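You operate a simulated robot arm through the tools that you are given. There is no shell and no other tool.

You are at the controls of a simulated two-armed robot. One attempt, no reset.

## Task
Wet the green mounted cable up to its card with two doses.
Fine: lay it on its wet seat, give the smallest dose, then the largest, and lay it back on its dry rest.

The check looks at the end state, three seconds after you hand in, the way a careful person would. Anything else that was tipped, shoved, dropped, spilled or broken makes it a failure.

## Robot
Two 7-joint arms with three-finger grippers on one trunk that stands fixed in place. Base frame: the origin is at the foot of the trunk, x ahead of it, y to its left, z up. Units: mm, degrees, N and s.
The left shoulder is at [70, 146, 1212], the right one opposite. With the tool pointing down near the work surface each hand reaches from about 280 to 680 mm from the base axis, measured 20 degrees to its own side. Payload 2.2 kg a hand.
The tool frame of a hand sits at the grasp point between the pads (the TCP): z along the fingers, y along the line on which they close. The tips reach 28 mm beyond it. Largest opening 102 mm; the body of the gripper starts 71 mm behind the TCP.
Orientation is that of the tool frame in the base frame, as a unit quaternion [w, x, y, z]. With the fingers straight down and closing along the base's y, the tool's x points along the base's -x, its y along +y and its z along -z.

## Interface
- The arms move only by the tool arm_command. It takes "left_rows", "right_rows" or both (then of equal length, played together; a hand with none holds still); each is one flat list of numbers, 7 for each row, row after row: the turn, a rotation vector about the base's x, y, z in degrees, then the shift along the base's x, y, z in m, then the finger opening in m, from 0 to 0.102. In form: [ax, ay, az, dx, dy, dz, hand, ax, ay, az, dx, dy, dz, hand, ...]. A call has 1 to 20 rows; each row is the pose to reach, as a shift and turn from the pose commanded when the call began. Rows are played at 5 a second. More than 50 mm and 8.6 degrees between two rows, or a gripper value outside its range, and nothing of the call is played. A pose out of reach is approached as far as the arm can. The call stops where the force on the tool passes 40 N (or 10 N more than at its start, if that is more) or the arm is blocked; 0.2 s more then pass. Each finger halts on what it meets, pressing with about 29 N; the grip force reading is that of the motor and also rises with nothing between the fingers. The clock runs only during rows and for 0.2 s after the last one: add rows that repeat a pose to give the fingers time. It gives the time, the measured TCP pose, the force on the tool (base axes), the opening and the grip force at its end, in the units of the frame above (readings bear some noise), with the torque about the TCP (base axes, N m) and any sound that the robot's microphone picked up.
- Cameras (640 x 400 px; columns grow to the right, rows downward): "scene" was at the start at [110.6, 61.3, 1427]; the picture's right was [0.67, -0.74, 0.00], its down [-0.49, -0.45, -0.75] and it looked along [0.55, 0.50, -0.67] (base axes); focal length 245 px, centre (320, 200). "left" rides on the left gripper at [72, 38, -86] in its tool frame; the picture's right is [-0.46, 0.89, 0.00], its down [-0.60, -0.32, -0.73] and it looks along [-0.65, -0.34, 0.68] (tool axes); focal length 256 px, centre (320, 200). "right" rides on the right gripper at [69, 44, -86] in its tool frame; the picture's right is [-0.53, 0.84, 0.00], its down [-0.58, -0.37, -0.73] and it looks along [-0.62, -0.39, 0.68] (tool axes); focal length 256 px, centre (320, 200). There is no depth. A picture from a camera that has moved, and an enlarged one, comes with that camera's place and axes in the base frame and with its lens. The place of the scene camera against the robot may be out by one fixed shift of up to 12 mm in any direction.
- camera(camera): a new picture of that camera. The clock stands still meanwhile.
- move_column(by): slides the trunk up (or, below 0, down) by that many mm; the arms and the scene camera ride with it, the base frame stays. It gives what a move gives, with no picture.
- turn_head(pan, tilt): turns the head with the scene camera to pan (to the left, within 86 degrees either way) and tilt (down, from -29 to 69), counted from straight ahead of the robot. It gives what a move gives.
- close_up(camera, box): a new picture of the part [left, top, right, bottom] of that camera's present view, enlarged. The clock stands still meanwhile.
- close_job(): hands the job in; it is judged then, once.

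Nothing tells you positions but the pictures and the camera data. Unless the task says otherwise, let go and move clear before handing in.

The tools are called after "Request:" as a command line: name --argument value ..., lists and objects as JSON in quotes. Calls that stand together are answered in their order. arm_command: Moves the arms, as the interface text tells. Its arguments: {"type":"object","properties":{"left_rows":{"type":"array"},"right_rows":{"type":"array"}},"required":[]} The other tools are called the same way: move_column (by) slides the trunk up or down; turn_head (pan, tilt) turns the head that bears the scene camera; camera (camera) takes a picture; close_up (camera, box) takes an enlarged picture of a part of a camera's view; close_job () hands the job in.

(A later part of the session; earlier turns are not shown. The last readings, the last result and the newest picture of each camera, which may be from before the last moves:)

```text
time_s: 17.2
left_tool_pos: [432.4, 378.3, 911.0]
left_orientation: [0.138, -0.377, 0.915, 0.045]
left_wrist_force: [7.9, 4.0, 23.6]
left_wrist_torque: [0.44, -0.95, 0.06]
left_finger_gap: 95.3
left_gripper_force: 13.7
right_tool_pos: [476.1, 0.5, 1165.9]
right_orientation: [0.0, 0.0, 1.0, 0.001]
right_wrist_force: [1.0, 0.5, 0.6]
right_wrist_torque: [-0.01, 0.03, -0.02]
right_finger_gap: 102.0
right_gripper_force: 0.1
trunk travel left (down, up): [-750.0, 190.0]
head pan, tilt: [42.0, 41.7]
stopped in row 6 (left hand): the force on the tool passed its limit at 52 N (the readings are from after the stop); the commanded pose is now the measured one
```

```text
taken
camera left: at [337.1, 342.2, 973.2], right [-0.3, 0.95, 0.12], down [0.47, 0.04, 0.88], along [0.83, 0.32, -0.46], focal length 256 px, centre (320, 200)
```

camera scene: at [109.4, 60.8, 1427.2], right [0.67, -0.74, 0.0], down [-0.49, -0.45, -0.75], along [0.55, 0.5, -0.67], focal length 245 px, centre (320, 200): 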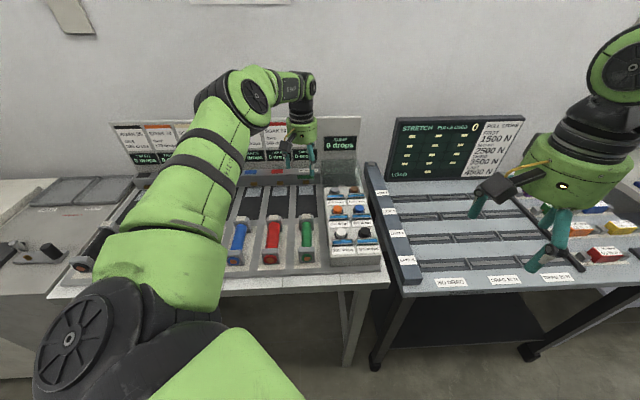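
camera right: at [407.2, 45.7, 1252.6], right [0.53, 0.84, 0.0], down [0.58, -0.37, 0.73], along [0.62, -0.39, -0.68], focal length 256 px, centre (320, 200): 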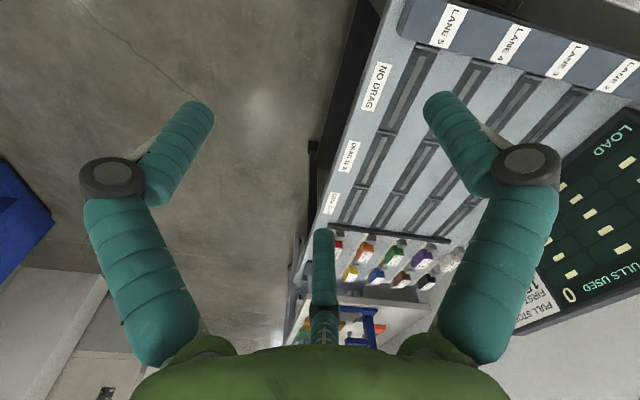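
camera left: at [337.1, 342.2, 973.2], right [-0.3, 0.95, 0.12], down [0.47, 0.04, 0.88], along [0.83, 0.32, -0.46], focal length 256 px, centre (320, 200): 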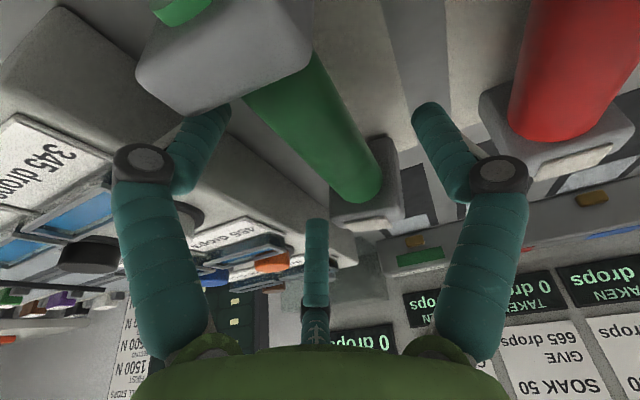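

The tilt made the near finger about 10 mm lower than the others, so it touched the pad and halted. I'll lift straight off, return the tool to vertical, and check that nothing was disturbed.

Request:
arm_command --left_rows '[0, 0, 0, 0, 0, 0.01, 0.085, 0, 0, 0, 0, 0, 0.035, 0.085, -3.6, 4.2, 0.07, -0.005, 0.001, 0.06, 0.085, -7.2, 8.4, 0.13, -0.01, 0.002, 0.089, 0.085, -10.7, 12.5, 0.2, -0.0154, 0.003, 0.109, 0.085, -10.7, 12.5, 0.2, -0.0154, 0.003, 0.109, 0.085]'

Request:
camera --camera "left"

Request:
close_up --camera "scene" --box '[250, 160, 370, 280]'

Request:
close_up --camera "left" --box '[180, 0, 420, 160]'

```text
time_s: 18.6
left_tool_pos: [411.1, 382.0, 1016.6]
left_orientation: [-0.007, -0.382, 0.924, 0.001]
left_wrist_force: [1.0, -0.5, 0.8]
left_wrist_torque: [0.01, -0.02, -0.01]
left_finger_gap: 85.1
left_gripper_force: 0.0
right_tool_pos: [475.6, 0.9, 1165.9]
right_orientation: [0.001, 0.001, 1.0, 0.001]
right_wrist_force: [-0.1, -0.6, -0.6]
right_wrist_torque: [-0.02, -0.03, -0.03]
right_finger_gap: 102.1
right_gripper_force: 0.1
trunk travel left (down, up): [-750.0, 190.0]
head pan, tilt: [42.0, 41.7]
```

```text
taken
camera left: at [334.0, 359.5, 1103.7], right [-0.3, 0.96, 0.0], down [0.66, 0.2, 0.72], along [0.69, 0.21, -0.69], focal length 256 px, centre (320, 200)
```

left: 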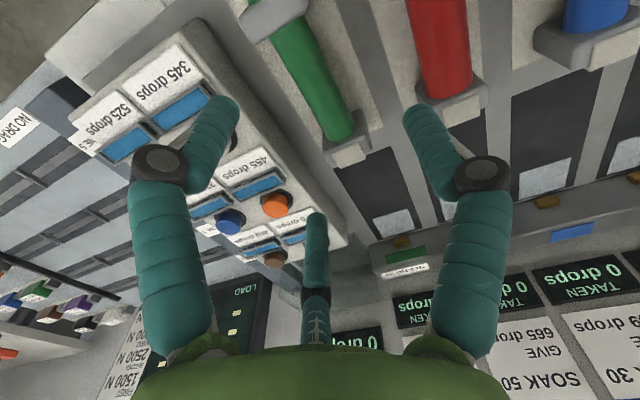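

```text
3.33 times, centred on (310, 220) of scene
camera zoom: at [110.7, 61.4, 1427.0], right [0.67, -0.74, 0.0], down [-0.49, -0.45, -0.75], along [0.55, 0.5, -0.67], focal length 818 px, centre (353, 133)
```

zoom: 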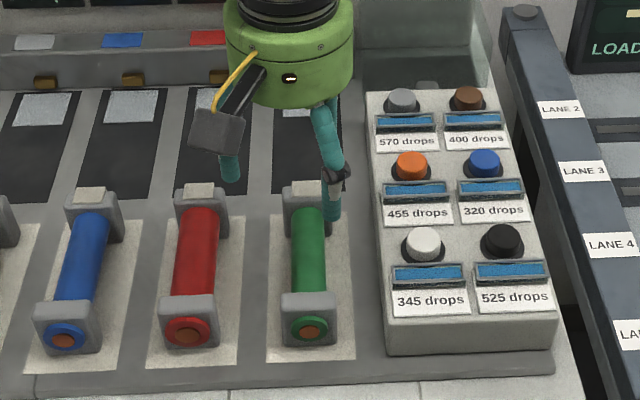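

```text
2.50 times, centred on (300, 80) of left
camera zoom: at [334.0, 359.5, 1103.7], right [-0.3, 0.96, 0.0], down [0.66, 0.2, 0.72], along [0.69, 0.21, -0.69], focal length 640 px, centre (370, 500)
```

zoom: 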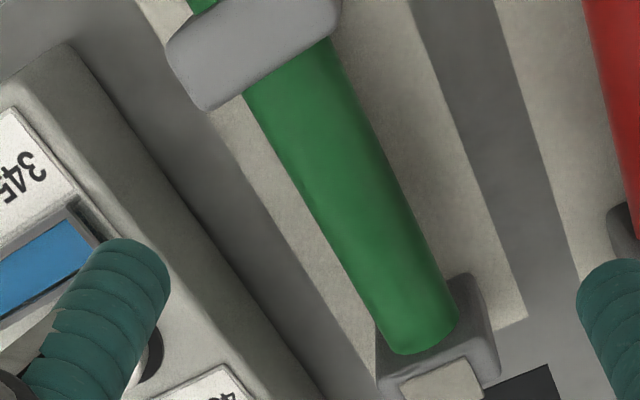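

The mount is unharmed and still on its rest. For vertical-tool reach to the seat I'll lower the trunk, first raising the hand so it stays clear.

Request:
arm_command --left_rows '[0, 0, 0, 0, 0, 0.04, 0.074, 0, 0, 0, 0, 0, 0.08, 0.074, 0, 0, 0, 0, 0, 0.12, 0.074, 0, 0, 0, 0, 0, 0.15, 0.074, 0, 0, 0, 0, 0, 0.15, 0.074]' --right_rows '[0, 0, 0, 0, 0, 0.03, 0.102, 0, 0, 0, 0, 0, 0.06, 0.102, 0, 0, 0, 0, 0, 0.09, 0.102, 0, 0, 0, 0, 0, 0.12, 0.102, 0, 0, 0, 0, 0, 0.12, 0.102]'

Request:
move_column --by -150

Request:
camera --camera "scene"

```text
time_s: 19.8
left_tool_pos: [410.8, 382.2, 1164.9]
left_orientation: [-0.007, -0.382, 0.924, 0.003]
left_wrist_force: [-0.2, 0.0, -0.1]
left_wrist_torque: [-0.01, -0.01, -0.02]
left_finger_gap: 74.1
left_gripper_force: 0.1
right_tool_pos: [477.5, 1.0, 1287.1]
right_orientation: [0.0, 0.0, 1.0, 0.0]
right_wrist_force: [0.3, 0.0, 0.3]
right_wrist_torque: [0.0, -0.03, 0.0]
right_finger_gap: 102.1
right_gripper_force: 0.2
trunk travel left (down, up): [-750.0, 190.0]
head pan, tilt: [42.0, 41.7]
```

```text
time_s: 21.6
left_tool_pos: [409.7, 382.3, 1015.3]
left_orientation: [-0.006, -0.382, 0.924, 0.002]
left_wrist_force: [0.2, 0.0, 0.1]
left_wrist_torque: [0.0, -0.01, 0.02]
left_finger_gap: 73.9
left_gripper_force: 0.3
right_tool_pos: [475.0, 1.3, 1136.9]
right_orientation: [0.0, 0.001, 1.0, -0.001]
right_wrist_force: [0.7, 0.7, 0.1]
right_wrist_torque: [-0.01, 0.01, 0.02]
right_finger_gap: 101.7
right_gripper_force: 0.0
trunk travel left (down, up): [-600.0, 340.0]
head pan, tilt: [42.0, 41.7]
```

```text
taken
camera scene: at [110.4, 61.2, 1277.1], right [0.67, -0.74, 0.0], down [-0.49, -0.45, -0.75], along [0.55, 0.5, -0.67], focal length 245 px, centre (320, 200)
```

scene: 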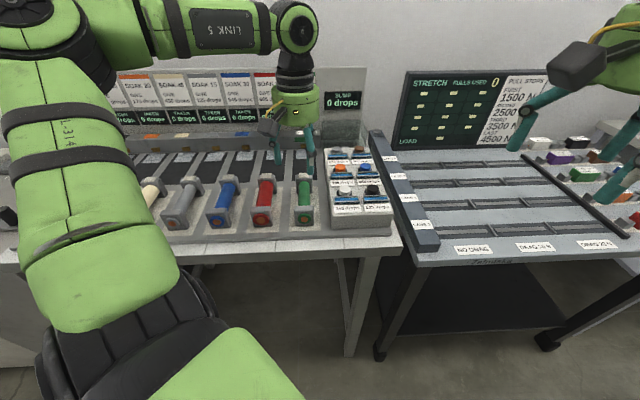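

Now I'll test reach above the seat with only a 5° tilt at this trunk height.

Request:
arm_command --left_rows '[0.9, -1.06, 0, 0.028, 0.026, 0, 0.074, 1.8, -2.12, 0, 0.056, 0.052, 0, 0.074, 2.65, -3.2, 0, 0.084, 0.079, -0.01, 0.074, 3.54, -4.24, 0.1, 0.112, 0.106, -0.03, 0.074, 3.54, -4.24, 0.1, 0.139, 0.132, -0.055, 0.074, 3.54, -4.24, 0.1, 0.139, 0.132, -0.055, 0.074]'

Request:
camera --camera "left"

Request:
camera --camera "scene"

```text
time_s: 23.0
left_tool_pos: [549.1, 514.8, 959.4]
left_orientation: [0.042, -0.383, 0.923, 0.017]
left_wrist_force: [-0.6, -0.1, 0.2]
left_wrist_torque: [0.02, -0.03, -0.02]
left_finger_gap: 74.0
left_gripper_force: 0.1
right_tool_pos: [474.7, 1.3, 1136.7]
right_orientation: [0.001, 0.0, 1.0, 0.001]
right_wrist_force: [-0.6, -0.5, -0.2]
right_wrist_torque: [0.0, -0.04, 0.04]
right_finger_gap: 102.2
right_gripper_force: 0.1
trunk travel left (down, up): [-600.0, 340.0]
head pan, tilt: [42.0, 41.7]
```

```text
taken
camera left: at [465.9, 486.4, 1039.9], right [-0.3, 0.95, 0.04], down [0.6, 0.16, 0.78], along [0.74, 0.26, -0.62], focal length 256 px, centre (320, 200)
```

left: 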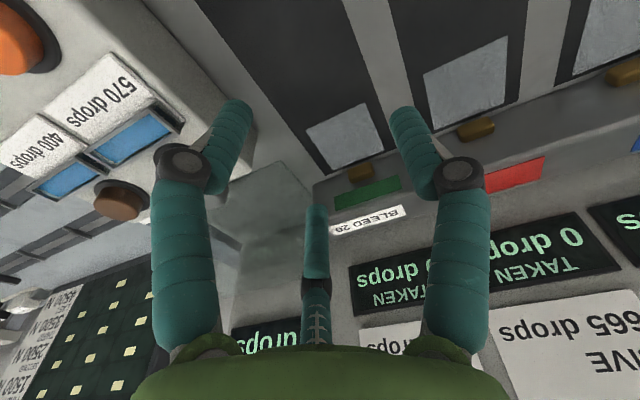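

```text
taken
camera scene: at [109.2, 60.8, 1277.2], right [0.67, -0.74, 0.0], down [-0.49, -0.45, -0.75], along [0.56, 0.5, -0.67], focal length 245 px, centre (320, 200)
```

scene: 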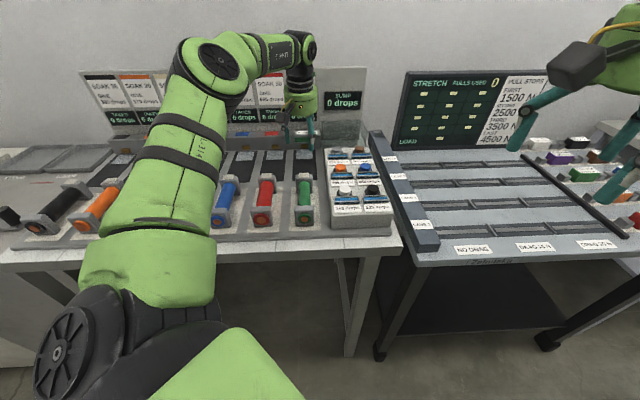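

Reach is fine here. I'll check that it also holds at placing height.

Request:
arm_command --left_rows '[0, 0, 0, 0, 0, -0.025, 0.074, 0, 0, 0, 0, 0, -0.05, 0.074, 0, 0, 0, 0, 0, -0.05, 0.074]'

Request:
close_up --camera "scene" --box '[250, 130, 370, 240]'

Request:
camera --camera "left"

```text
time_s: 23.8
left_tool_pos: [549.9, 514.8, 909.2]
left_orientation: [0.04, -0.383, 0.923, 0.017]
left_wrist_force: [-0.1, 0.4, -0.7]
left_wrist_torque: [0.0, -0.01, -0.01]
left_finger_gap: 73.9
left_gripper_force: 0.0
right_tool_pos: [474.6, 1.2, 1137.2]
right_orientation: [0.0, -0.001, 1.0, 0.0]
right_wrist_force: [-0.1, 0.1, 0.3]
right_wrist_torque: [0.0, 0.0, 0.0]
right_finger_gap: 101.7
right_gripper_force: 0.1
trunk travel left (down, up): [-600.0, 340.0]
head pan, tilt: [42.0, 41.7]
```

```text
3.64 times, centred on (310, 185) of scene
camera zoom: at [110.5, 61.1, 1277.1], right [0.67, -0.74, 0.0], down [-0.49, -0.45, -0.75], along [0.55, 0.5, -0.67], focal length 892 px, centre (356, 254)
```

zoom: 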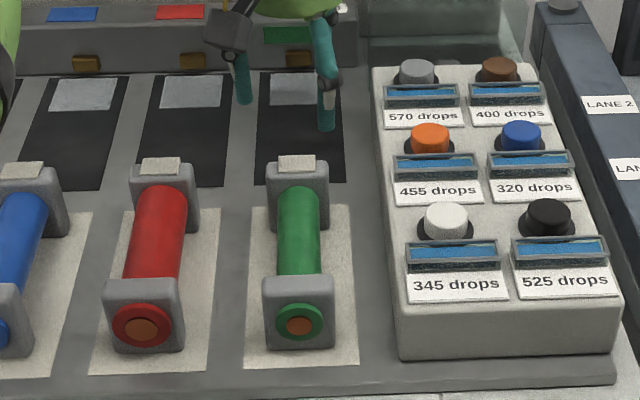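

```text
taken
camera left: at [467.0, 486.5, 989.5], right [-0.3, 0.95, 0.04], down [0.6, 0.16, 0.78], along [0.74, 0.26, -0.62], focal length 256 px, centre (320, 200)
```

left: 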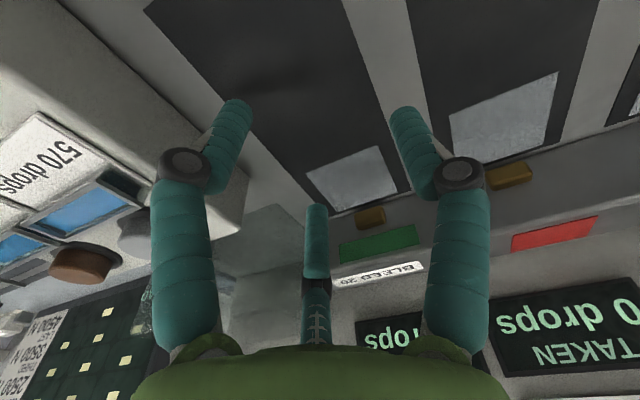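

Seat reach at placing height is confirmed. I'll go back up and over to the green mount, keeping this orientation, then look before descending.

Request:
arm_command --left_rows '[0, 0, 0, 0, 0, 0.04, 0.074, 0, 0, 0, -0.01, -0.01, 0.08, 0.074, 0, 0, 0, -0.04, -0.04, 0.09, 0.074, 0, 0, 0, -0.07, -0.07, 0.09, 0.074, 0, 0, 0, -0.1, -0.1, 0.08, 0.074, 0, 0, 0, -0.132, -0.134, 0.06, 0.074, 0, 0, 0, -0.132, -0.134, 0.06, 0.074]'

Request:
camera --camera "left"

Request:
close_up --camera "scene" --box '[250, 140, 370, 250]'

```text
refused: row 6 steps farther than a row can; nothing moved
```

```text
taken
camera left: at [467.0, 486.5, 989.5], right [-0.3, 0.95, 0.04], down [0.6, 0.16, 0.78], along [0.74, 0.26, -0.62], focal length 256 px, centre (320, 200)
```

left: 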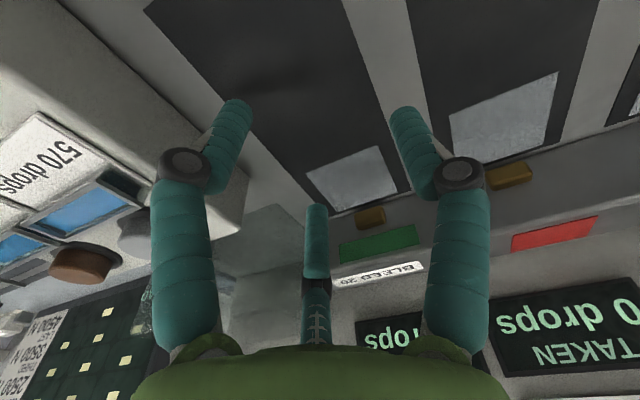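

```text
3.64 times, centred on (310, 195) of scene
camera zoom: at [110.5, 61.1, 1277.1], right [0.67, -0.74, 0.0], down [-0.49, -0.45, -0.75], along [0.55, 0.5, -0.67], focal length 892 px, centre (356, 218)
```

zoom: 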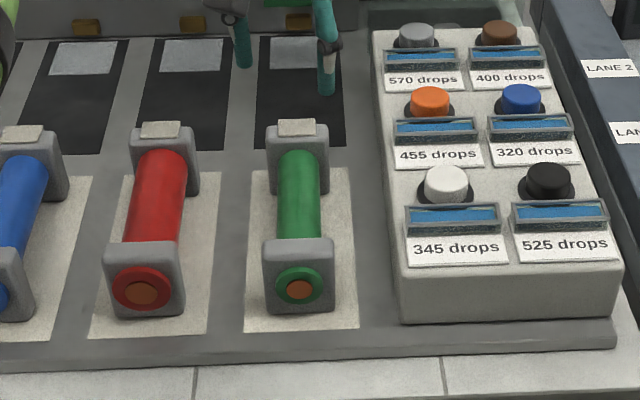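

One step was slightly too long, so nothing moved. I'll repeat with smaller steps.

Request:
arm_command --left_rows '[0, 0, 0, 0, 0, 0.04, 0.074, 0, 0, 0, -0.01, -0.01, 0.08, 0.074, 0, 0, 0, -0.04, -0.04, 0.09, 0.074, 0, 0, 0, -0.07, -0.07, 0.09, 0.074, 0, 0, 0, -0.1, -0.1, 0.08, 0.074, 0, 0, 0, -0.125, -0.126, 0.07, 0.074, 0, 0, 0, -0.132, -0.134, 0.06, 0.074, 0, 0, 0, -0.132, -0.134, 0.06, 0.074]'

Request:
camera --camera "left"

Request:
close_up --camera "scene" --box '[250, 140, 370, 250]'

```text
time_s: 25.6
left_tool_pos: [417.1, 382.0, 969.3]
left_orientation: [0.041, -0.383, 0.923, 0.015]
left_wrist_force: [-0.2, -0.6, 0.1]
left_wrist_torque: [0.01, 0.0, 0.0]
left_finger_gap: 74.0
left_gripper_force: 0.0
right_tool_pos: [474.8, 0.7, 1137.8]
right_orientation: [-0.001, 0.0, 1.0, 0.0]
right_wrist_force: [-0.6, 0.7, 0.6]
right_wrist_torque: [-0.01, -0.03, -0.02]
right_finger_gap: 102.3
right_gripper_force: 0.0
trunk travel left (down, up): [-600.0, 340.0]
head pan, tilt: [42.0, 41.7]
```

```text
taken
camera left: at [333.6, 353.3, 1050.3], right [-0.3, 0.95, 0.04], down [0.6, 0.16, 0.78], along [0.74, 0.26, -0.62], focal length 256 px, centre (320, 200)
```

left: 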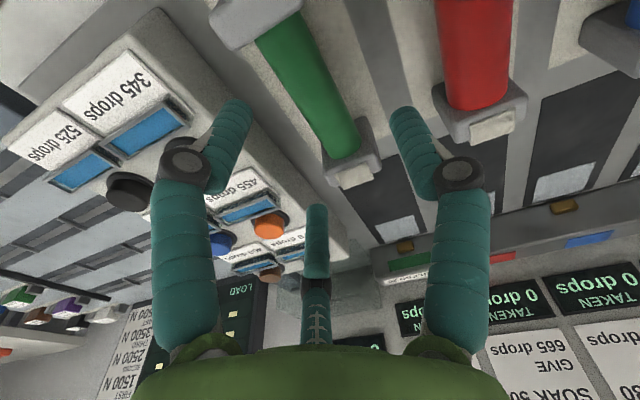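

```text
3.64 times, centred on (310, 195) of scene
camera zoom: at [110.4, 61.2, 1277.0], right [0.67, -0.74, 0.0], down [-0.49, -0.45, -0.75], along [0.55, 0.5, -0.67], focal length 892 px, centre (356, 218)
```

zoom: 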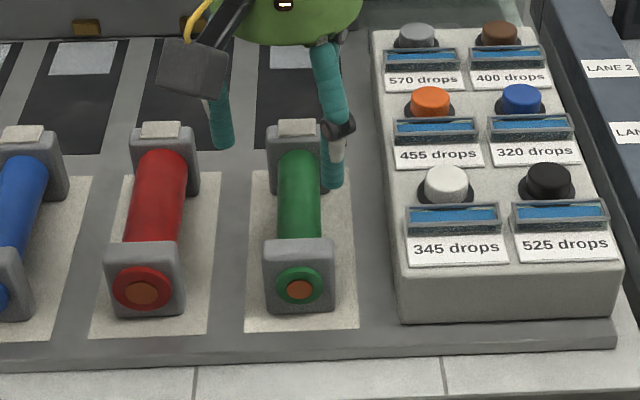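

I'm above the mount with a 5° tilt. I'll offset slightly so all three fingers straddle the cable between the blocks, and descend to about z 899 with a 66 mm opening.

Request:
arm_command --left_rows '[0, 0, 0, 0.0038, -0.0004, -0.015, 0.066, 0, 0, 0, 0.0038, -0.0004, -0.035, 0.066, 0, 0, 0, 0.0038, -0.0004, -0.05, 0.066, 0, 0, 0, 0.0038, -0.0004, -0.06, 0.066, 0, 0, 0, 0.0038, -0.0004, -0.06, 0.066]'

Request:
camera --camera "left"

Request:
close_up --camera "scene" --box '[250, 140, 370, 250]'

```text
time_s: 26.8
left_tool_pos: [420.8, 381.6, 908.6]
left_orientation: [0.041, -0.382, 0.923, 0.017]
left_wrist_force: [-0.1, 0.3, 0.8]
left_wrist_torque: [0.02, 0.01, -0.02]
left_finger_gap: 65.8
left_gripper_force: 0.1
right_tool_pos: [475.7, 1.2, 1136.6]
right_orientation: [0.0, 0.0, 1.0, 0.0]
right_wrist_force: [-0.7, 0.3, 0.3]
right_wrist_torque: [0.0, 0.04, -0.02]
right_finger_gap: 102.2
right_gripper_force: 0.1
trunk travel left (down, up): [-600.0, 340.0]
head pan, tilt: [42.0, 41.7]
```

```text
taken
camera left: at [337.7, 353.0, 990.0], right [-0.3, 0.95, 0.04], down [0.6, 0.16, 0.78], along [0.74, 0.26, -0.62], focal length 256 px, centre (320, 200)
```

left: 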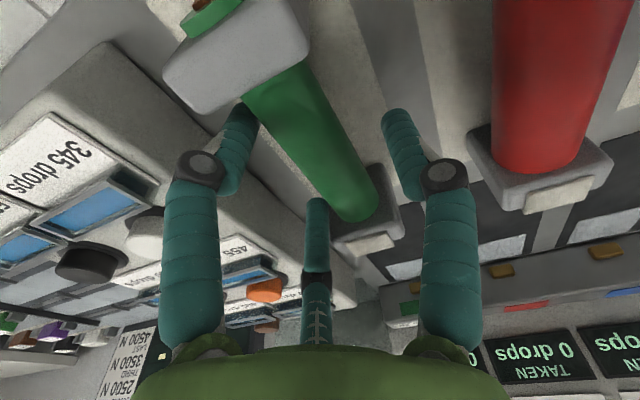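

```text
3.64 times, centred on (310, 195) of scene
camera zoom: at [110.4, 61.2, 1277.1], right [0.67, -0.74, 0.0], down [-0.49, -0.45, -0.75], along [0.55, 0.5, -0.67], focal length 892 px, centre (356, 218)
```

zoom: 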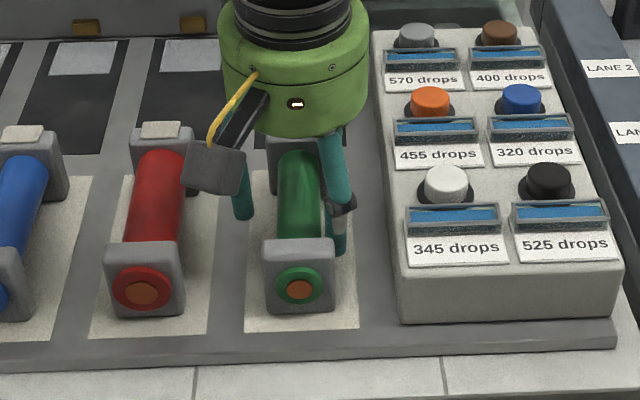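

The fingers sit around the cable, clear of both blocks. I'll make a slow final descent of 10 mm.

Request:
arm_command --left_rows '[0, 0, 0, 0, 0, -0.004, 0.066, 0, 0, 0, 0, 0, -0.008, 0.066, 0, 0, 0, 0, 0, -0.01, 0.066, 0, 0, 0, 0, 0, -0.01, 0.066]'

```text
time_s: 27.8
left_tool_pos: [420.7, 380.7, 900.3]
left_orientation: [0.04, -0.382, 0.923, 0.016]
left_wrist_force: [0.0, -0.4, 0.3]
left_wrist_torque: [0.0, 0.01, 0.0]
left_finger_gap: 66.2
left_gripper_force: 0.0
right_tool_pos: [475.7, 2.2, 1136.7]
right_orientation: [0.0, 0.0, 1.0, 0.0]
right_wrist_force: [0.4, -0.1, -0.1]
right_wrist_torque: [0.02, 0.01, 0.02]
right_finger_gap: 102.1
right_gripper_force: 0.1
trunk travel left (down, up): [-600.0, 340.0]
head pan, tilt: [42.0, 41.7]
```

Still no contact; I'll edge down a few more millimetres while watching force.

Request:
arm_command --left_rows '[0, 0, 0, 0, 0, -0.0015, 0.066, 0, 0, 0, 0, 0, -0.003, 0.066, 0, 0, 0, 0, 0, -0.003, 0.066]'

Request:
close_up --camera "left" --box '[140, 0, 460, 240]'

```text
time_s: 28.6
left_tool_pos: [421.8, 380.3, 896.7]
left_orientation: [0.04, -0.383, 0.923, 0.017]
left_wrist_force: [0.5, 0.2, 0.4]
left_wrist_torque: [0.01, 0.0, 0.01]
left_finger_gap: 65.8
left_gripper_force: 0.2
right_tool_pos: [476.4, 1.8, 1135.3]
right_orientation: [0.0, 0.0, 1.0, 0.0]
right_wrist_force: [0.2, 0.4, -0.6]
right_wrist_torque: [-0.01, 0.0, -0.02]
right_finger_gap: 102.2
right_gripper_force: 0.0
trunk travel left (down, up): [-600.0, 340.0]
head pan, tilt: [42.0, 41.7]
```

```text
1.67 times, centred on (300, 120) of left
camera zoom: at [338.5, 352.9, 977.2], right [-0.3, 0.95, 0.04], down [0.6, 0.16, 0.78], along [0.74, 0.26, -0.62], focal length 427 px, centre (353, 333)
```

zoom: 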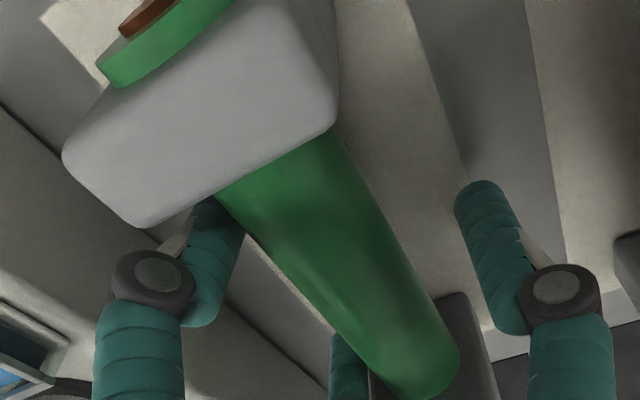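

Everything is in position. I'll close now.

Request:
arm_command --left_rows '[0, 0, 0, 0, 0, 0, 0.055, 0, 0, 0, 0, 0, 0, 0.047, 0, 0, 0, 0, 0, 0, 0.04, 0, 0, 0, 0, 0, 0, 0.033, 0, 0, 0, 0, 0, 0, 0.025, 0, 0, 0, 0, 0, 0, 0.015, 0, 0, 0, 0, 0, 0, 0.0, 0, 0, 0, 0, 0, 0, 0.0]'

Request:
camera --camera "left"

Request:
close_up --camera "scene" --box '[250, 140, 370, 250]'

```text
time_s: 30.4
left_tool_pos: [422.4, 381.7, 896.9]
left_orientation: [0.04, -0.383, 0.923, 0.016]
left_wrist_force: [0.2, 0.5, 1.7]
left_wrist_torque: [0.01, 0.0, 0.07]
left_finger_gap: 40.9
left_gripper_force: 29.3
right_tool_pos: [476.1, 0.8, 1137.7]
right_orientation: [0.001, 0.001, 1.0, 0.0]
right_wrist_force: [-0.2, 0.0, 0.5]
right_wrist_torque: [0.0, -0.03, 0.01]
right_finger_gap: 102.1
right_gripper_force: 0.2
trunk travel left (down, up): [-600.0, 340.0]
head pan, tilt: [42.0, 41.7]
```

```text
taken
camera left: at [338.5, 352.8, 977.5], right [-0.3, 0.95, 0.04], down [0.6, 0.16, 0.78], along [0.74, 0.26, -0.62], focal length 256 px, centre (320, 200)
```

left: 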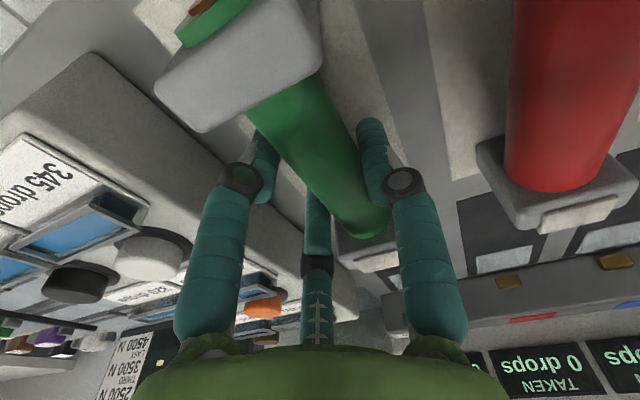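

```text
3.64 times, centred on (310, 195) of scene
camera zoom: at [110.4, 61.1, 1277.1], right [0.67, -0.74, 0.0], down [-0.49, -0.45, -0.75], along [0.55, 0.5, -0.67], focal length 892 px, centre (356, 218)
```

zoom: 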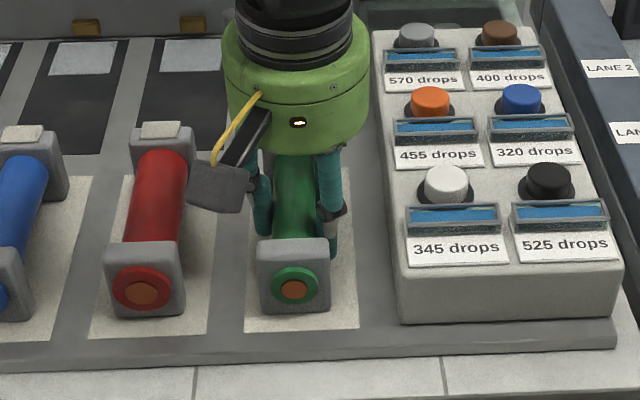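

The grip settled at 41 mm again with 29 N. I'll lift just a few millimetres and check that the cable follows.

Request:
arm_command --left_rows '[0, 0, 0, 0, 0, 0.003, 0.0, 0, 0, 0, 0, 0, 0.006, 0.0, 0, 0, 0, 0, 0, 0.01, 0.0, 0, 0, 0, 0, 0, 0.01, 0.0]'

Request:
close_up --camera "scene" --box '[250, 140, 370, 250]'

```text
time_s: 31.4
left_tool_pos: [421.5, 381.4, 906.7]
left_orientation: [0.04, -0.382, 0.923, 0.016]
left_wrist_force: [-0.4, -0.9, -1.0]
left_wrist_torque: [0.04, -0.06, -0.02]
left_finger_gap: 41.1
left_gripper_force: 29.1
right_tool_pos: [477.4, 2.8, 1136.4]
right_orientation: [0.0, 0.001, 1.0, 0.0]
right_wrist_force: [-0.8, -0.3, 0.3]
right_wrist_torque: [0.04, 0.0, -0.01]
right_finger_gap: 101.9
right_gripper_force: 0.0
trunk travel left (down, up): [-600.0, 340.0]
head pan, tilt: [42.0, 41.7]
```

```text
3.64 times, centred on (310, 195) of scene
camera zoom: at [110.7, 61.5, 1277.0], right [0.67, -0.74, 0.0], down [-0.49, -0.45, -0.75], along [0.55, 0.5, -0.67], focal length 892 px, centre (356, 218)
```

zoom: 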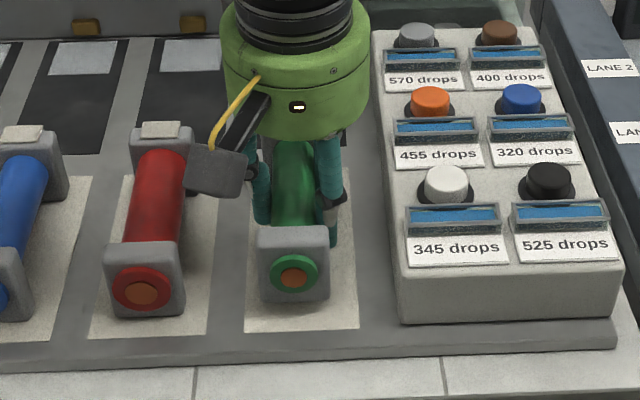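

The cable lifts cleanly with the hand. I'll raise it clear and check it is level and straight.

Request:
arm_command --left_rows '[0, 0, 0, 0, 0, 0.01, 0.0, 0, 0, 0, 0, 0, 0.022, 0.0, 0, 0, 0, 0, 0, 0.036, 0.0, 0, 0, 0, 0, 0, 0.045, 0.0, 0, 0, 0, 0, 0, 0.045, 0.0]'

Request:
camera --camera "left"

Request:
close_up --camera "scene" --box '[240, 130, 370, 250]'

```text
time_s: 32.6
left_tool_pos: [421.3, 381.7, 953.1]
left_orientation: [0.042, -0.383, 0.923, 0.017]
left_wrist_force: [0.1, 0.2, -1.4]
left_wrist_torque: [0.0, -0.04, -0.03]
left_finger_gap: 40.8
left_gripper_force: 29.7
right_tool_pos: [476.8, 0.9, 1136.0]
right_orientation: [0.0, 0.001, 1.0, 0.0]
right_wrist_force: [0.6, -0.4, -0.5]
right_wrist_torque: [0.02, 0.0, 0.01]
right_finger_gap: 101.8
right_gripper_force: 0.0
trunk travel left (down, up): [-600.0, 340.0]
head pan, tilt: [42.0, 41.7]
```

```text
taken
camera left: at [338.7, 352.9, 1032.8], right [-0.3, 0.95, 0.04], down [0.6, 0.16, 0.78], along [0.74, 0.26, -0.62], focal length 256 px, centre (320, 200)
```

left: 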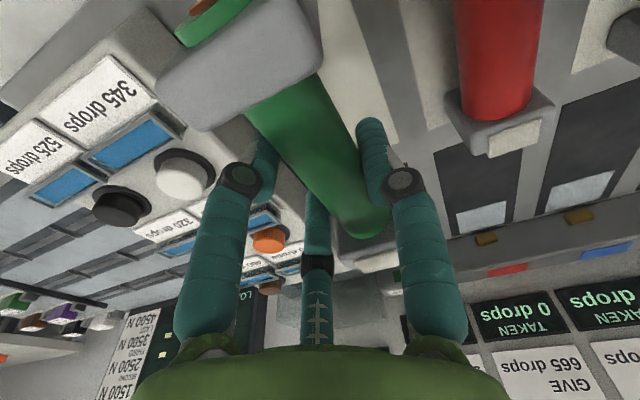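

```text
3.33 times, centred on (305, 190) of scene
camera zoom: at [110.8, 61.6, 1277.0], right [0.67, -0.74, 0.0], down [-0.49, -0.45, -0.75], along [0.55, 0.5, -0.67], focal length 818 px, centre (370, 233)
```

zoom: 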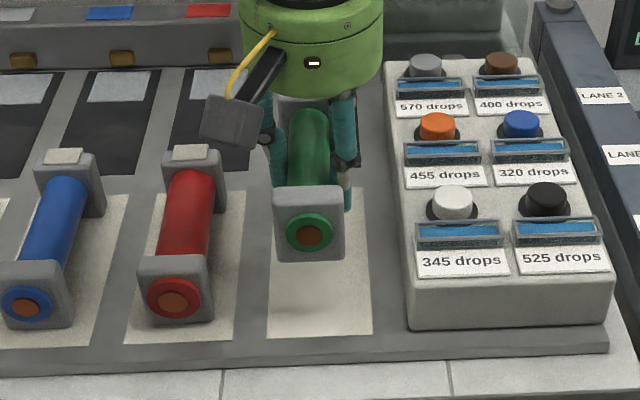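

The mount is level and nearly straight, about 3.7 mm off-lane toward red, which I'll compensate for. Now I'll carry it about 184 mm along the lane over the wet seat.

Request:
arm_command --left_rows '[0, 0, 0, 0.018, 0.017, 0, 0.0, 0, 0, 0, 0.04, 0.038, 0, 0.0, 0, 0, 0, 0.065, 0.062, 0, 0.0, 0, 0, 0, 0.09, 0.086, 0, 0.0, 0, 0, 0, 0.115, 0.11, 0, 0.0, 0, 0, 0, 0.133, 0.1276, 0, 0.0, 0, 0, 0, 0.133, 0.1276, 0, 0.0]'

Request:
camera --camera "left"

Request:
close_up --camera "scene" --box '[240, 100, 370, 230]'

```text
time_s: 34.2
left_tool_pos: [553.3, 508.8, 952.0]
left_orientation: [0.041, -0.382, 0.923, 0.016]
left_wrist_force: [-0.3, 0.9, -1.2]
left_wrist_torque: [0.04, -0.03, -0.01]
left_finger_gap: 40.6
left_gripper_force: 28.7
right_tool_pos: [475.4, 1.2, 1137.7]
right_orientation: [0.0, 0.0, 1.0, -0.001]
right_wrist_force: [-0.2, -0.7, -0.1]
right_wrist_torque: [-0.02, -0.01, -0.02]
right_finger_gap: 101.9
right_gripper_force: 0.0
trunk travel left (down, up): [-600.0, 340.0]
head pan, tilt: [42.0, 41.7]
```

```text
taken
camera left: at [470.3, 480.4, 1032.2], right [-0.3, 0.95, 0.04], down [0.6, 0.16, 0.78], along [0.74, 0.26, -0.62], focal length 256 px, centre (320, 200)
```

left: 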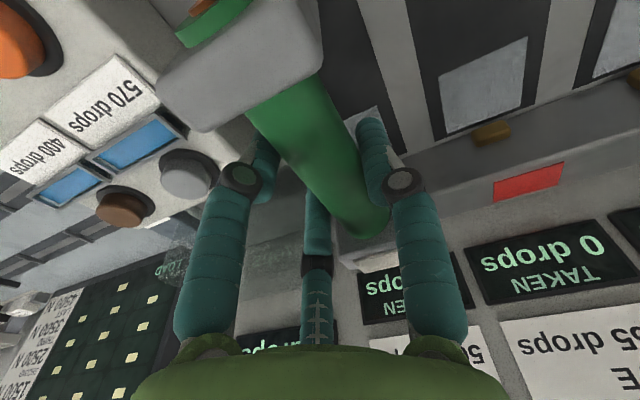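

```text
3.08 times, centred on (305, 165) of scene
camera zoom: at [110.0, 61.4, 1277.1], right [0.67, -0.74, 0.0], down [-0.49, -0.45, -0.75], along [0.55, 0.5, -0.67], focal length 755 px, centre (366, 308)
```

zoom: 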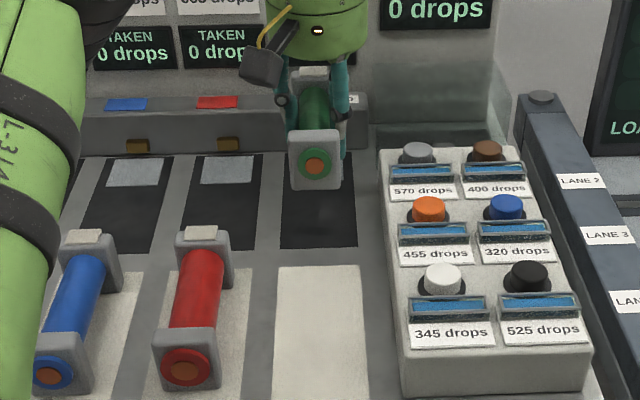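

The mount hangs centred over its wet seat within about 2 mm. I'll lower it most of the way.

Request:
arm_command --left_rows '[0, 0, 0, 0, 0, -0.012, 0.0, 0, 0, 0, 0, 0, -0.027, 0.0, 0, 0, 0, 0, 0, -0.04, 0.0, 0, 0, 0, 0, 0, -0.047, 0.0, 0, 0, 0, 0, 0, -0.047, 0.0]'

Request:
camera --camera "left"

Request:
close_up --camera "scene" --box '[260, 110, 360, 200]'

```text
time_s: 35.4
left_tool_pos: [553.8, 509.3, 904.0]
left_orientation: [0.04, -0.384, 0.922, 0.016]
left_wrist_force: [0.0, -0.4, -2.0]
left_wrist_torque: [0.03, 0.0, -0.02]
left_finger_gap: 40.8
left_gripper_force: 29.3
right_tool_pos: [475.6, 0.9, 1137.5]
right_orientation: [0.0, 0.0, 1.0, 0.0]
right_wrist_force: [0.0, -0.2, -0.7]
right_wrist_torque: [-0.01, 0.02, -0.01]
right_finger_gap: 102.1
right_gripper_force: 0.1
trunk travel left (down, up): [-600.0, 340.0]
head pan, tilt: [42.0, 41.7]
```

```text
taken
camera left: at [471.4, 480.4, 984.9], right [-0.3, 0.95, 0.04], down [0.6, 0.16, 0.78], along [0.74, 0.26, -0.62], focal length 256 px, centre (320, 200)
```

left: 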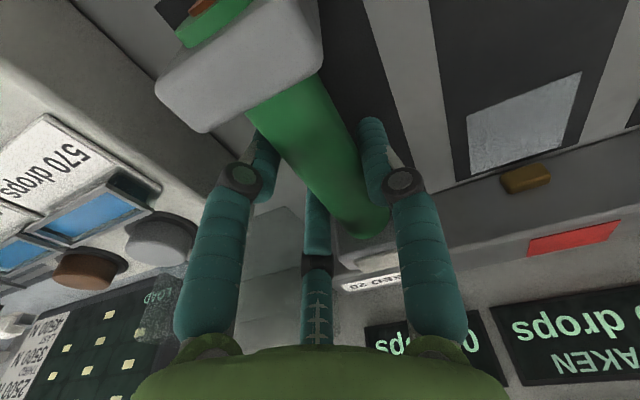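

```text
4.44 times, centred on (310, 155) of scene
camera zoom: at [110.7, 61.4, 1277.0], right [0.67, -0.74, 0.0], down [-0.49, -0.45, -0.75], along [0.55, 0.5, -0.67], focal length 1091 px, centre (364, 400)
```

zoom: 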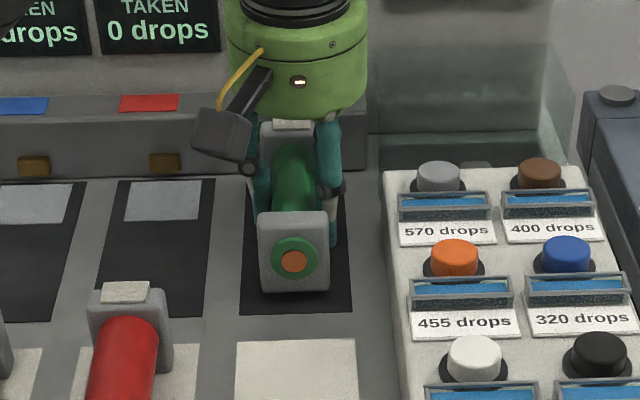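

It looks well-placed within the dark seat. I'll lower the last few millimetres until it touches.

Request:
arm_command --left_rows '[0, 0, 0, 0, 0, -0.003, 0.0, 0, 0, 0, 0, 0, -0.005, 0.0, 0, 0, 0, 0, 0, -0.0065, 0.0, 0, 0, 0, 0, 0, -0.0065, 0.0]'

```text
time_s: 36.4
left_tool_pos: [554.3, 507.9, 898.0]
left_orientation: [0.041, -0.382, 0.923, 0.017]
left_wrist_force: [-0.2, 0.7, -1.6]
left_wrist_torque: [-0.05, -0.02, -0.01]
left_finger_gap: 40.8
left_gripper_force: 29.2
right_tool_pos: [474.9, 1.1, 1136.9]
right_orientation: [0.0, 0.0, 1.0, 0.0]
right_wrist_force: [0.4, 0.5, 0.3]
right_wrist_torque: [0.02, 0.0, -0.01]
right_finger_gap: 101.9
right_gripper_force: 0.0
trunk travel left (down, up): [-600.0, 340.0]
head pan, tilt: [42.0, 41.7]
```

Request:
arm_command --left_rows '[0, 0, 0, 0, 0, -0.001, 0.0, 0, 0, 0, 0, 0, -0.002, 0.0, 0, 0, 0, 0, 0, -0.002, 0.0]'

Request:
close_up --camera "scene" --box '[260, 110, 360, 200]'

```text
time_s: 37.2
left_tool_pos: [555.2, 508.2, 898.1]
left_orientation: [0.042, -0.383, 0.923, 0.016]
left_wrist_force: [1.2, 1.1, 2.2]
left_wrist_torque: [-0.21, 0.06, 0.03]
left_finger_gap: 40.8
left_gripper_force: 29.1
right_tool_pos: [475.9, 1.2, 1137.0]
right_orientation: [0.0, 0.0, 1.0, 0.001]
right_wrist_force: [0.7, -0.2, 0.4]
right_wrist_torque: [-0.02, 0.01, 0.01]
right_finger_gap: 101.9
right_gripper_force: 0.1
trunk travel left (down, up): [-600.0, 340.0]
head pan, tilt: [42.0, 41.7]
```

```text
4.44 times, centred on (310, 155) of scene
camera zoom: at [110.4, 61.1, 1277.1], right [0.67, -0.74, 0.0], down [-0.49, -0.45, -0.75], along [0.55, 0.5, -0.67], focal length 1091 px, centre (364, 400)
```

zoom: 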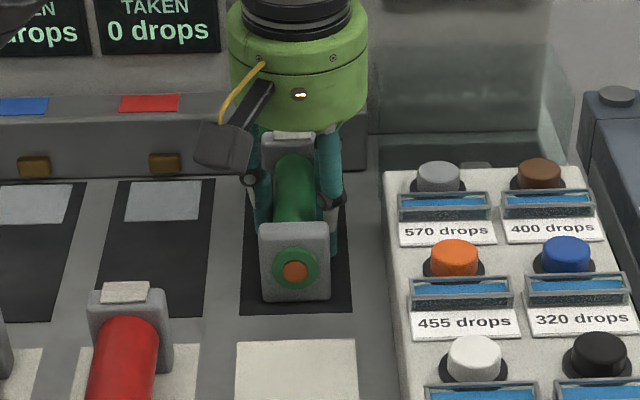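

Contact is felt (about +4 N), so the mount rests on the seat. I'll release slowly and lift away.

Request:
arm_command --left_rows '[0, 0, 0, 0, 0, 0.0005, 0.03, 0, 0, 0, 0, 0, 0.001, 0.045, 0, 0, 0, 0, 0, 0.001, 0.055, 0, 0, 0, 0, 0, 0.001, 0.066, 0, 0, 0, 0, 0, 0.001, 0.066]'

Request:
arm_command --left_rows '[0, 0, 0, 0, 0, 0.015, 0.066, 0, 0, 0, 0, 0, 0.04, 0.066, 0, 0, 0, 0, 0, 0.07, 0.066, 0, 0, 0, 0, 0, 0.1, 0.066, 0, 0, 0, 0, 0, 0.1, 0.066]'

Request:
camera --camera "left"

Request:
close_up --camera "scene" --box '[240, 90, 370, 200]'

```text
time_s: 38.4
left_tool_pos: [553.9, 507.5, 899.1]
left_orientation: [0.04, -0.383, 0.923, 0.017]
left_wrist_force: [-0.4, -0.1, 0.0]
left_wrist_torque: [-0.02, -0.02, 0.01]
left_finger_gap: 66.1
left_gripper_force: 0.1
right_tool_pos: [475.5, 1.6, 1136.9]
right_orientation: [0.0, 0.0, 1.0, 0.0]
right_wrist_force: [0.2, -0.4, 0.2]
right_wrist_torque: [0.01, 0.02, 0.01]
right_finger_gap: 102.1
right_gripper_force: 0.0
trunk travel left (down, up): [-600.0, 340.0]
head pan, tilt: [42.0, 41.7]
```

```text
time_s: 39.6
left_tool_pos: [554.6, 507.4, 997.8]
left_orientation: [0.041, -0.383, 0.923, 0.017]
left_wrist_force: [0.7, 0.0, -0.8]
left_wrist_torque: [-0.01, 0.02, 0.02]
left_finger_gap: 66.0
left_gripper_force: 0.0
right_tool_pos: [475.9, 2.7, 1137.3]
right_orientation: [0.0, 0.0, 1.0, 0.0]
right_wrist_force: [-1.1, -0.8, -0.6]
right_wrist_torque: [0.01, 0.04, 0.02]
right_finger_gap: 101.9
right_gripper_force: 0.0
trunk travel left (down, up): [-600.0, 340.0]
head pan, tilt: [42.0, 41.7]
```

```text
taken
camera left: at [472.2, 480.2, 1078.7], right [-0.3, 0.95, 0.04], down [0.6, 0.16, 0.78], along [0.74, 0.26, -0.62], focal length 256 px, centre (320, 200)
```

left: 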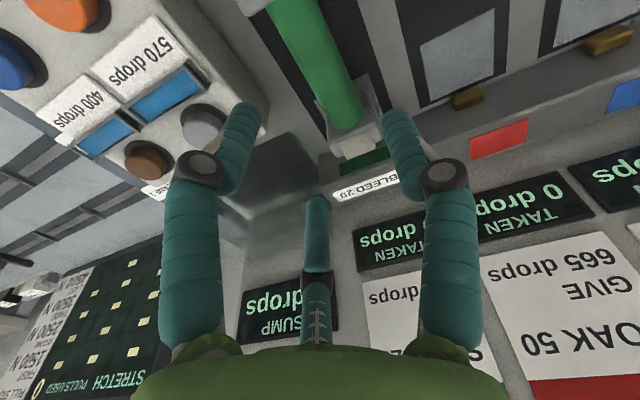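

```text
3.64 times, centred on (305, 145) of scene
camera zoom: at [110.8, 61.8, 1277.0], right [0.67, -0.74, 0.0], down [-0.49, -0.45, -0.75], along [0.55, 0.5, -0.67], focal length 892 px, centre (374, 400)
```

zoom: 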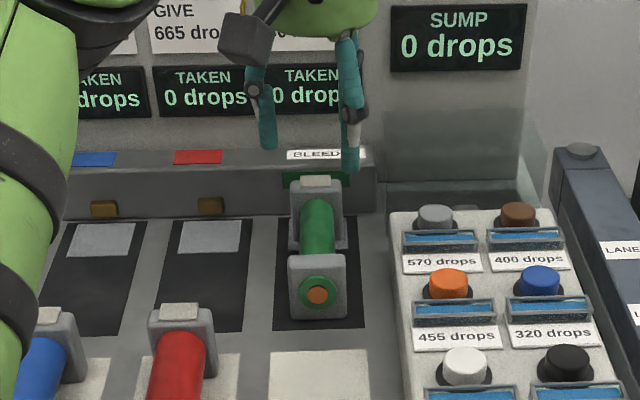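

The green mount now lies on its wet seat. Next I'll close the fingers and move above the blue 320 button, removing the tilt.

Request:
arm_command --left_rows '[-0.7, 0.7, 0, 0.005, -0.035, 0.002, 0.04, -1.4, 1.4, 0, 0.011, -0.07, 0.002, 0.02, -2.1, 2.1, 0, 0.017, -0.107, 0.002, 0.0, -2.8, 2.8, 0, 0.023, -0.144, 0.002, 0.0, -3.54, 3.54, 0, 0.0285, -0.18, 0.0, 0.0, -3.54, 3.54, 0, 0.0285, -0.18, -0.0, 0.0, -3.54, 3.54, 0, 0.0285, -0.18, -0.0, 0.0]'

Request:
camera --camera "left"

Request:
close_up --camera "scene" --box '[270, 90, 400, 220]'

```text
time_s: 41.2
left_tool_pos: [583.2, 328.9, 997.8]
left_orientation: [0.0, -0.384, 0.923, -0.001]
left_wrist_force: [0.6, -0.8, -0.5]
left_wrist_torque: [-0.03, -0.01, -0.01]
left_finger_gap: 1.8
left_gripper_force: 28.8
right_tool_pos: [476.0, 2.1, 1136.1]
right_orientation: [0.001, 0.0, 1.0, 0.0]
right_wrist_force: [-0.7, -0.7, 0.4]
right_wrist_torque: [-0.02, -0.02, 0.02]
right_finger_gap: 102.1
right_gripper_force: 0.1
trunk travel left (down, up): [-600.0, 340.0]
head pan, tilt: [42.0, 41.7]
```

```text
taken
camera left: at [505.2, 305.4, 1085.1], right [-0.3, 0.95, 0.0], down [0.65, 0.2, 0.73], along [0.7, 0.22, -0.68], focal length 256 px, centre (320, 200)
```

left: 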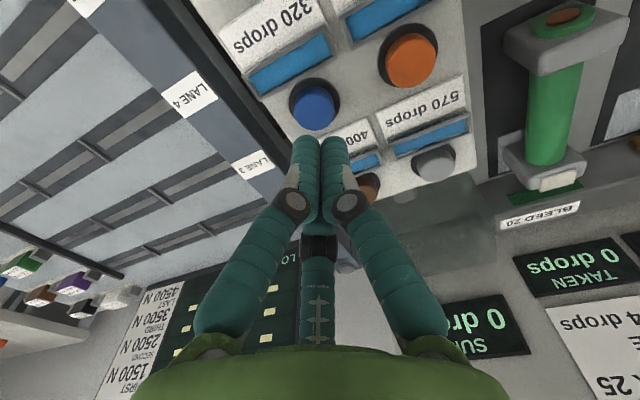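

```text
3.08 times, centred on (335, 155) of scene
camera zoom: at [110.7, 61.0, 1277.0], right [0.67, -0.74, 0.0], down [-0.49, -0.45, -0.75], along [0.55, 0.5, -0.67], focal length 755 px, centre (274, 338)
```

zoom: 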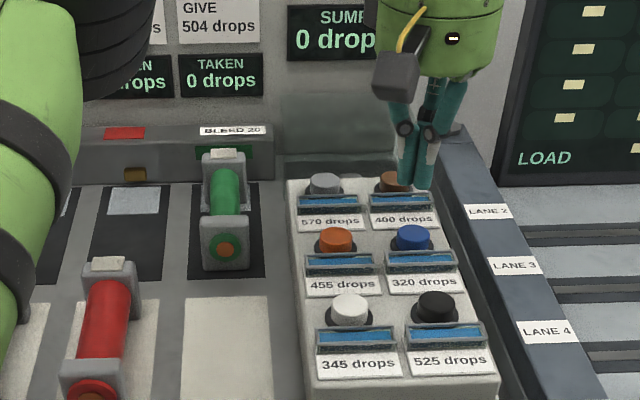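

The green TAKEN display is visible here, and blue sits near (587, 327). I'll shift slightly and descend to just above the button.

Request:
arm_command --left_rows '[0, 0, 0, 0.004, -0.002, -0.015, 0.0, 0, 0, 0, 0.004, -0.002, -0.032, 0.0, 0, 0, 0, 0.004, -0.002, -0.04, 0.0, 0, 0, 0, 0.004, -0.002, -0.04, 0.0]'

Request:
camera --camera "left"

Request:
close_up --camera "scene" --box '[290, 130, 380, 220]'

```text
time_s: 42.2
left_tool_pos: [587.1, 326.2, 957.9]
left_orientation: [0.0, -0.383, 0.924, 0.0]
left_wrist_force: [1.3, -1.0, -0.3]
left_wrist_torque: [-0.01, 0.0, -0.01]
left_finger_gap: 2.2
left_gripper_force: 29.0
right_tool_pos: [476.2, 1.6, 1136.9]
right_orientation: [0.0, 0.0, 1.0, -0.001]
right_wrist_force: [-0.2, 0.2, 0.7]
right_wrist_torque: [0.0, 0.0, 0.03]
right_finger_gap: 102.2
right_gripper_force: 0.1
trunk travel left (down, up): [-600.0, 340.0]
head pan, tilt: [42.0, 41.7]
```

```text
taken
camera left: at [509.2, 303.0, 1044.1], right [-0.3, 0.95, 0.0], down [0.65, 0.2, 0.73], along [0.7, 0.22, -0.68], focal length 256 px, centre (320, 200)
```

left: 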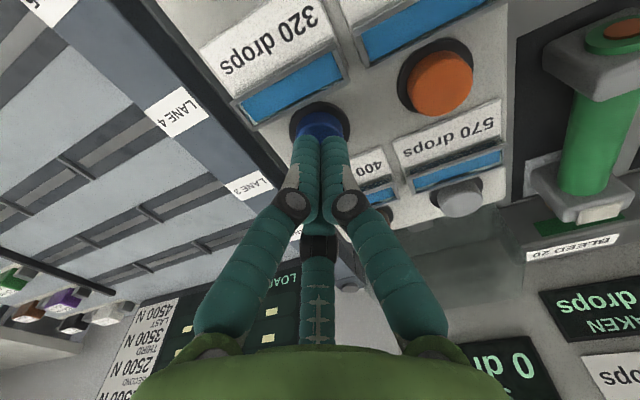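

```text
4.44 times, centred on (335, 175) of scene
camera zoom: at [110.6, 61.3, 1277.0], right [0.67, -0.74, 0.0], down [-0.49, -0.45, -0.75], along [0.55, 0.5, -0.67], focal length 1091 px, centre (253, 311)
```

zoom: 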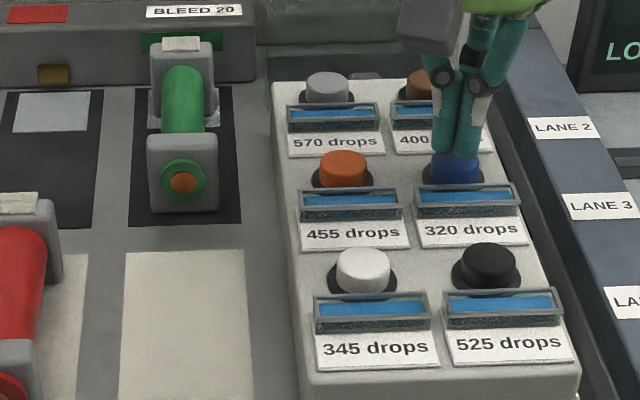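

The tips are right above the blue button. I'll press down gently in small steps.

Request:
arm_command --left_rows '[0, 0, 0, 0, 0, -0.003, 0.0, 0, 0, 0, 0, 0, -0.005, 0.0, 0, 0, 0, 0, 0, -0.007, 0.0, 0, 0, 0, 0, 0, -0.009, 0.0]'

Request:
close_up --camera "scene" --box '[270, 90, 400, 220]'

```text
time_s: 43.2
left_tool_pos: [587.9, 326.3, 949.1]
left_orientation: [0.0, -0.383, 0.924, 0.0]
left_wrist_force: [-0.4, -0.6, 0.9]
left_wrist_torque: [0.0, 0.0, -0.01]
left_finger_gap: 1.9
left_gripper_force: 29.2
right_tool_pos: [476.2, 1.7, 1136.9]
right_orientation: [0.0, 0.0, 1.0, 0.0]
right_wrist_force: [-0.2, -0.6, 0.1]
right_wrist_torque: [-0.03, 0.01, -0.02]
right_finger_gap: 101.8
right_gripper_force: 0.0
trunk travel left (down, up): [-600.0, 340.0]
head pan, tilt: [42.0, 41.7]
```

```text
3.08 times, centred on (335, 155) of scene
camera zoom: at [110.6, 61.3, 1277.0], right [0.67, -0.74, 0.0], down [-0.49, -0.45, -0.75], along [0.55, 0.5, -0.67], focal length 755 px, centre (274, 338)
```

zoom: 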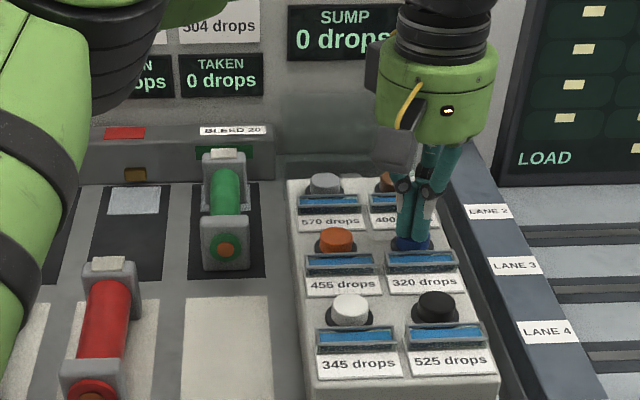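

Request:
arm_command --left_rows '[0, 0, 0, 0, 0, -0.002, 0.0, 0, 0, 0, 0, 0, -0.004, 0.0, 0, 0, 0, 0, 0, -0.006, 0.0]'

Request:
close_up --camera "scene" --box '[270, 90, 400, 220]'

```text
time_s: 44.0
left_tool_pos: [587.3, 326.9, 943.5]
left_orientation: [0.001, -0.384, 0.923, 0.0]
left_wrist_force: [1.5, 1.2, 5.8]
left_wrist_torque: [0.02, 0.03, -0.06]
left_finger_gap: 6.2
left_gripper_force: 31.6
right_tool_pos: [475.0, 1.0, 1136.8]
right_orientation: [0.001, 0.0, 1.0, 0.0]
right_wrist_force: [0.1, 0.3, -0.2]
right_wrist_torque: [-0.01, 0.0, 0.01]
right_finger_gap: 102.0
right_gripper_force: 0.0
trunk travel left (down, up): [-600.0, 340.0]
head pan, tilt: [42.0, 41.7]
heard: click
```

```text
3.08 times, centred on (335, 155) of scene
camera zoom: at [109.6, 61.2, 1277.2], right [0.67, -0.74, 0.0], down [-0.49, -0.45, -0.75], along [0.55, 0.5, -0.67], focal length 755 px, centre (274, 338)
```

zoom: 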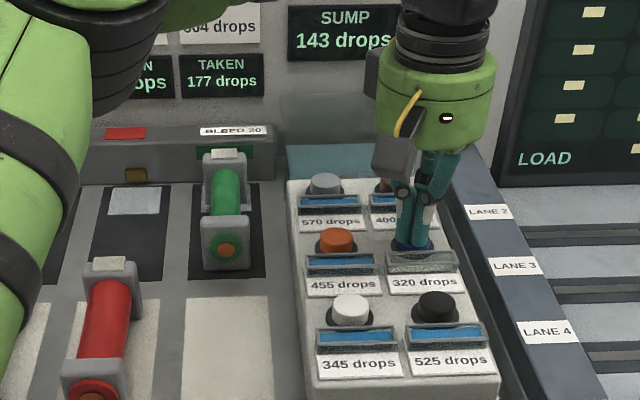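

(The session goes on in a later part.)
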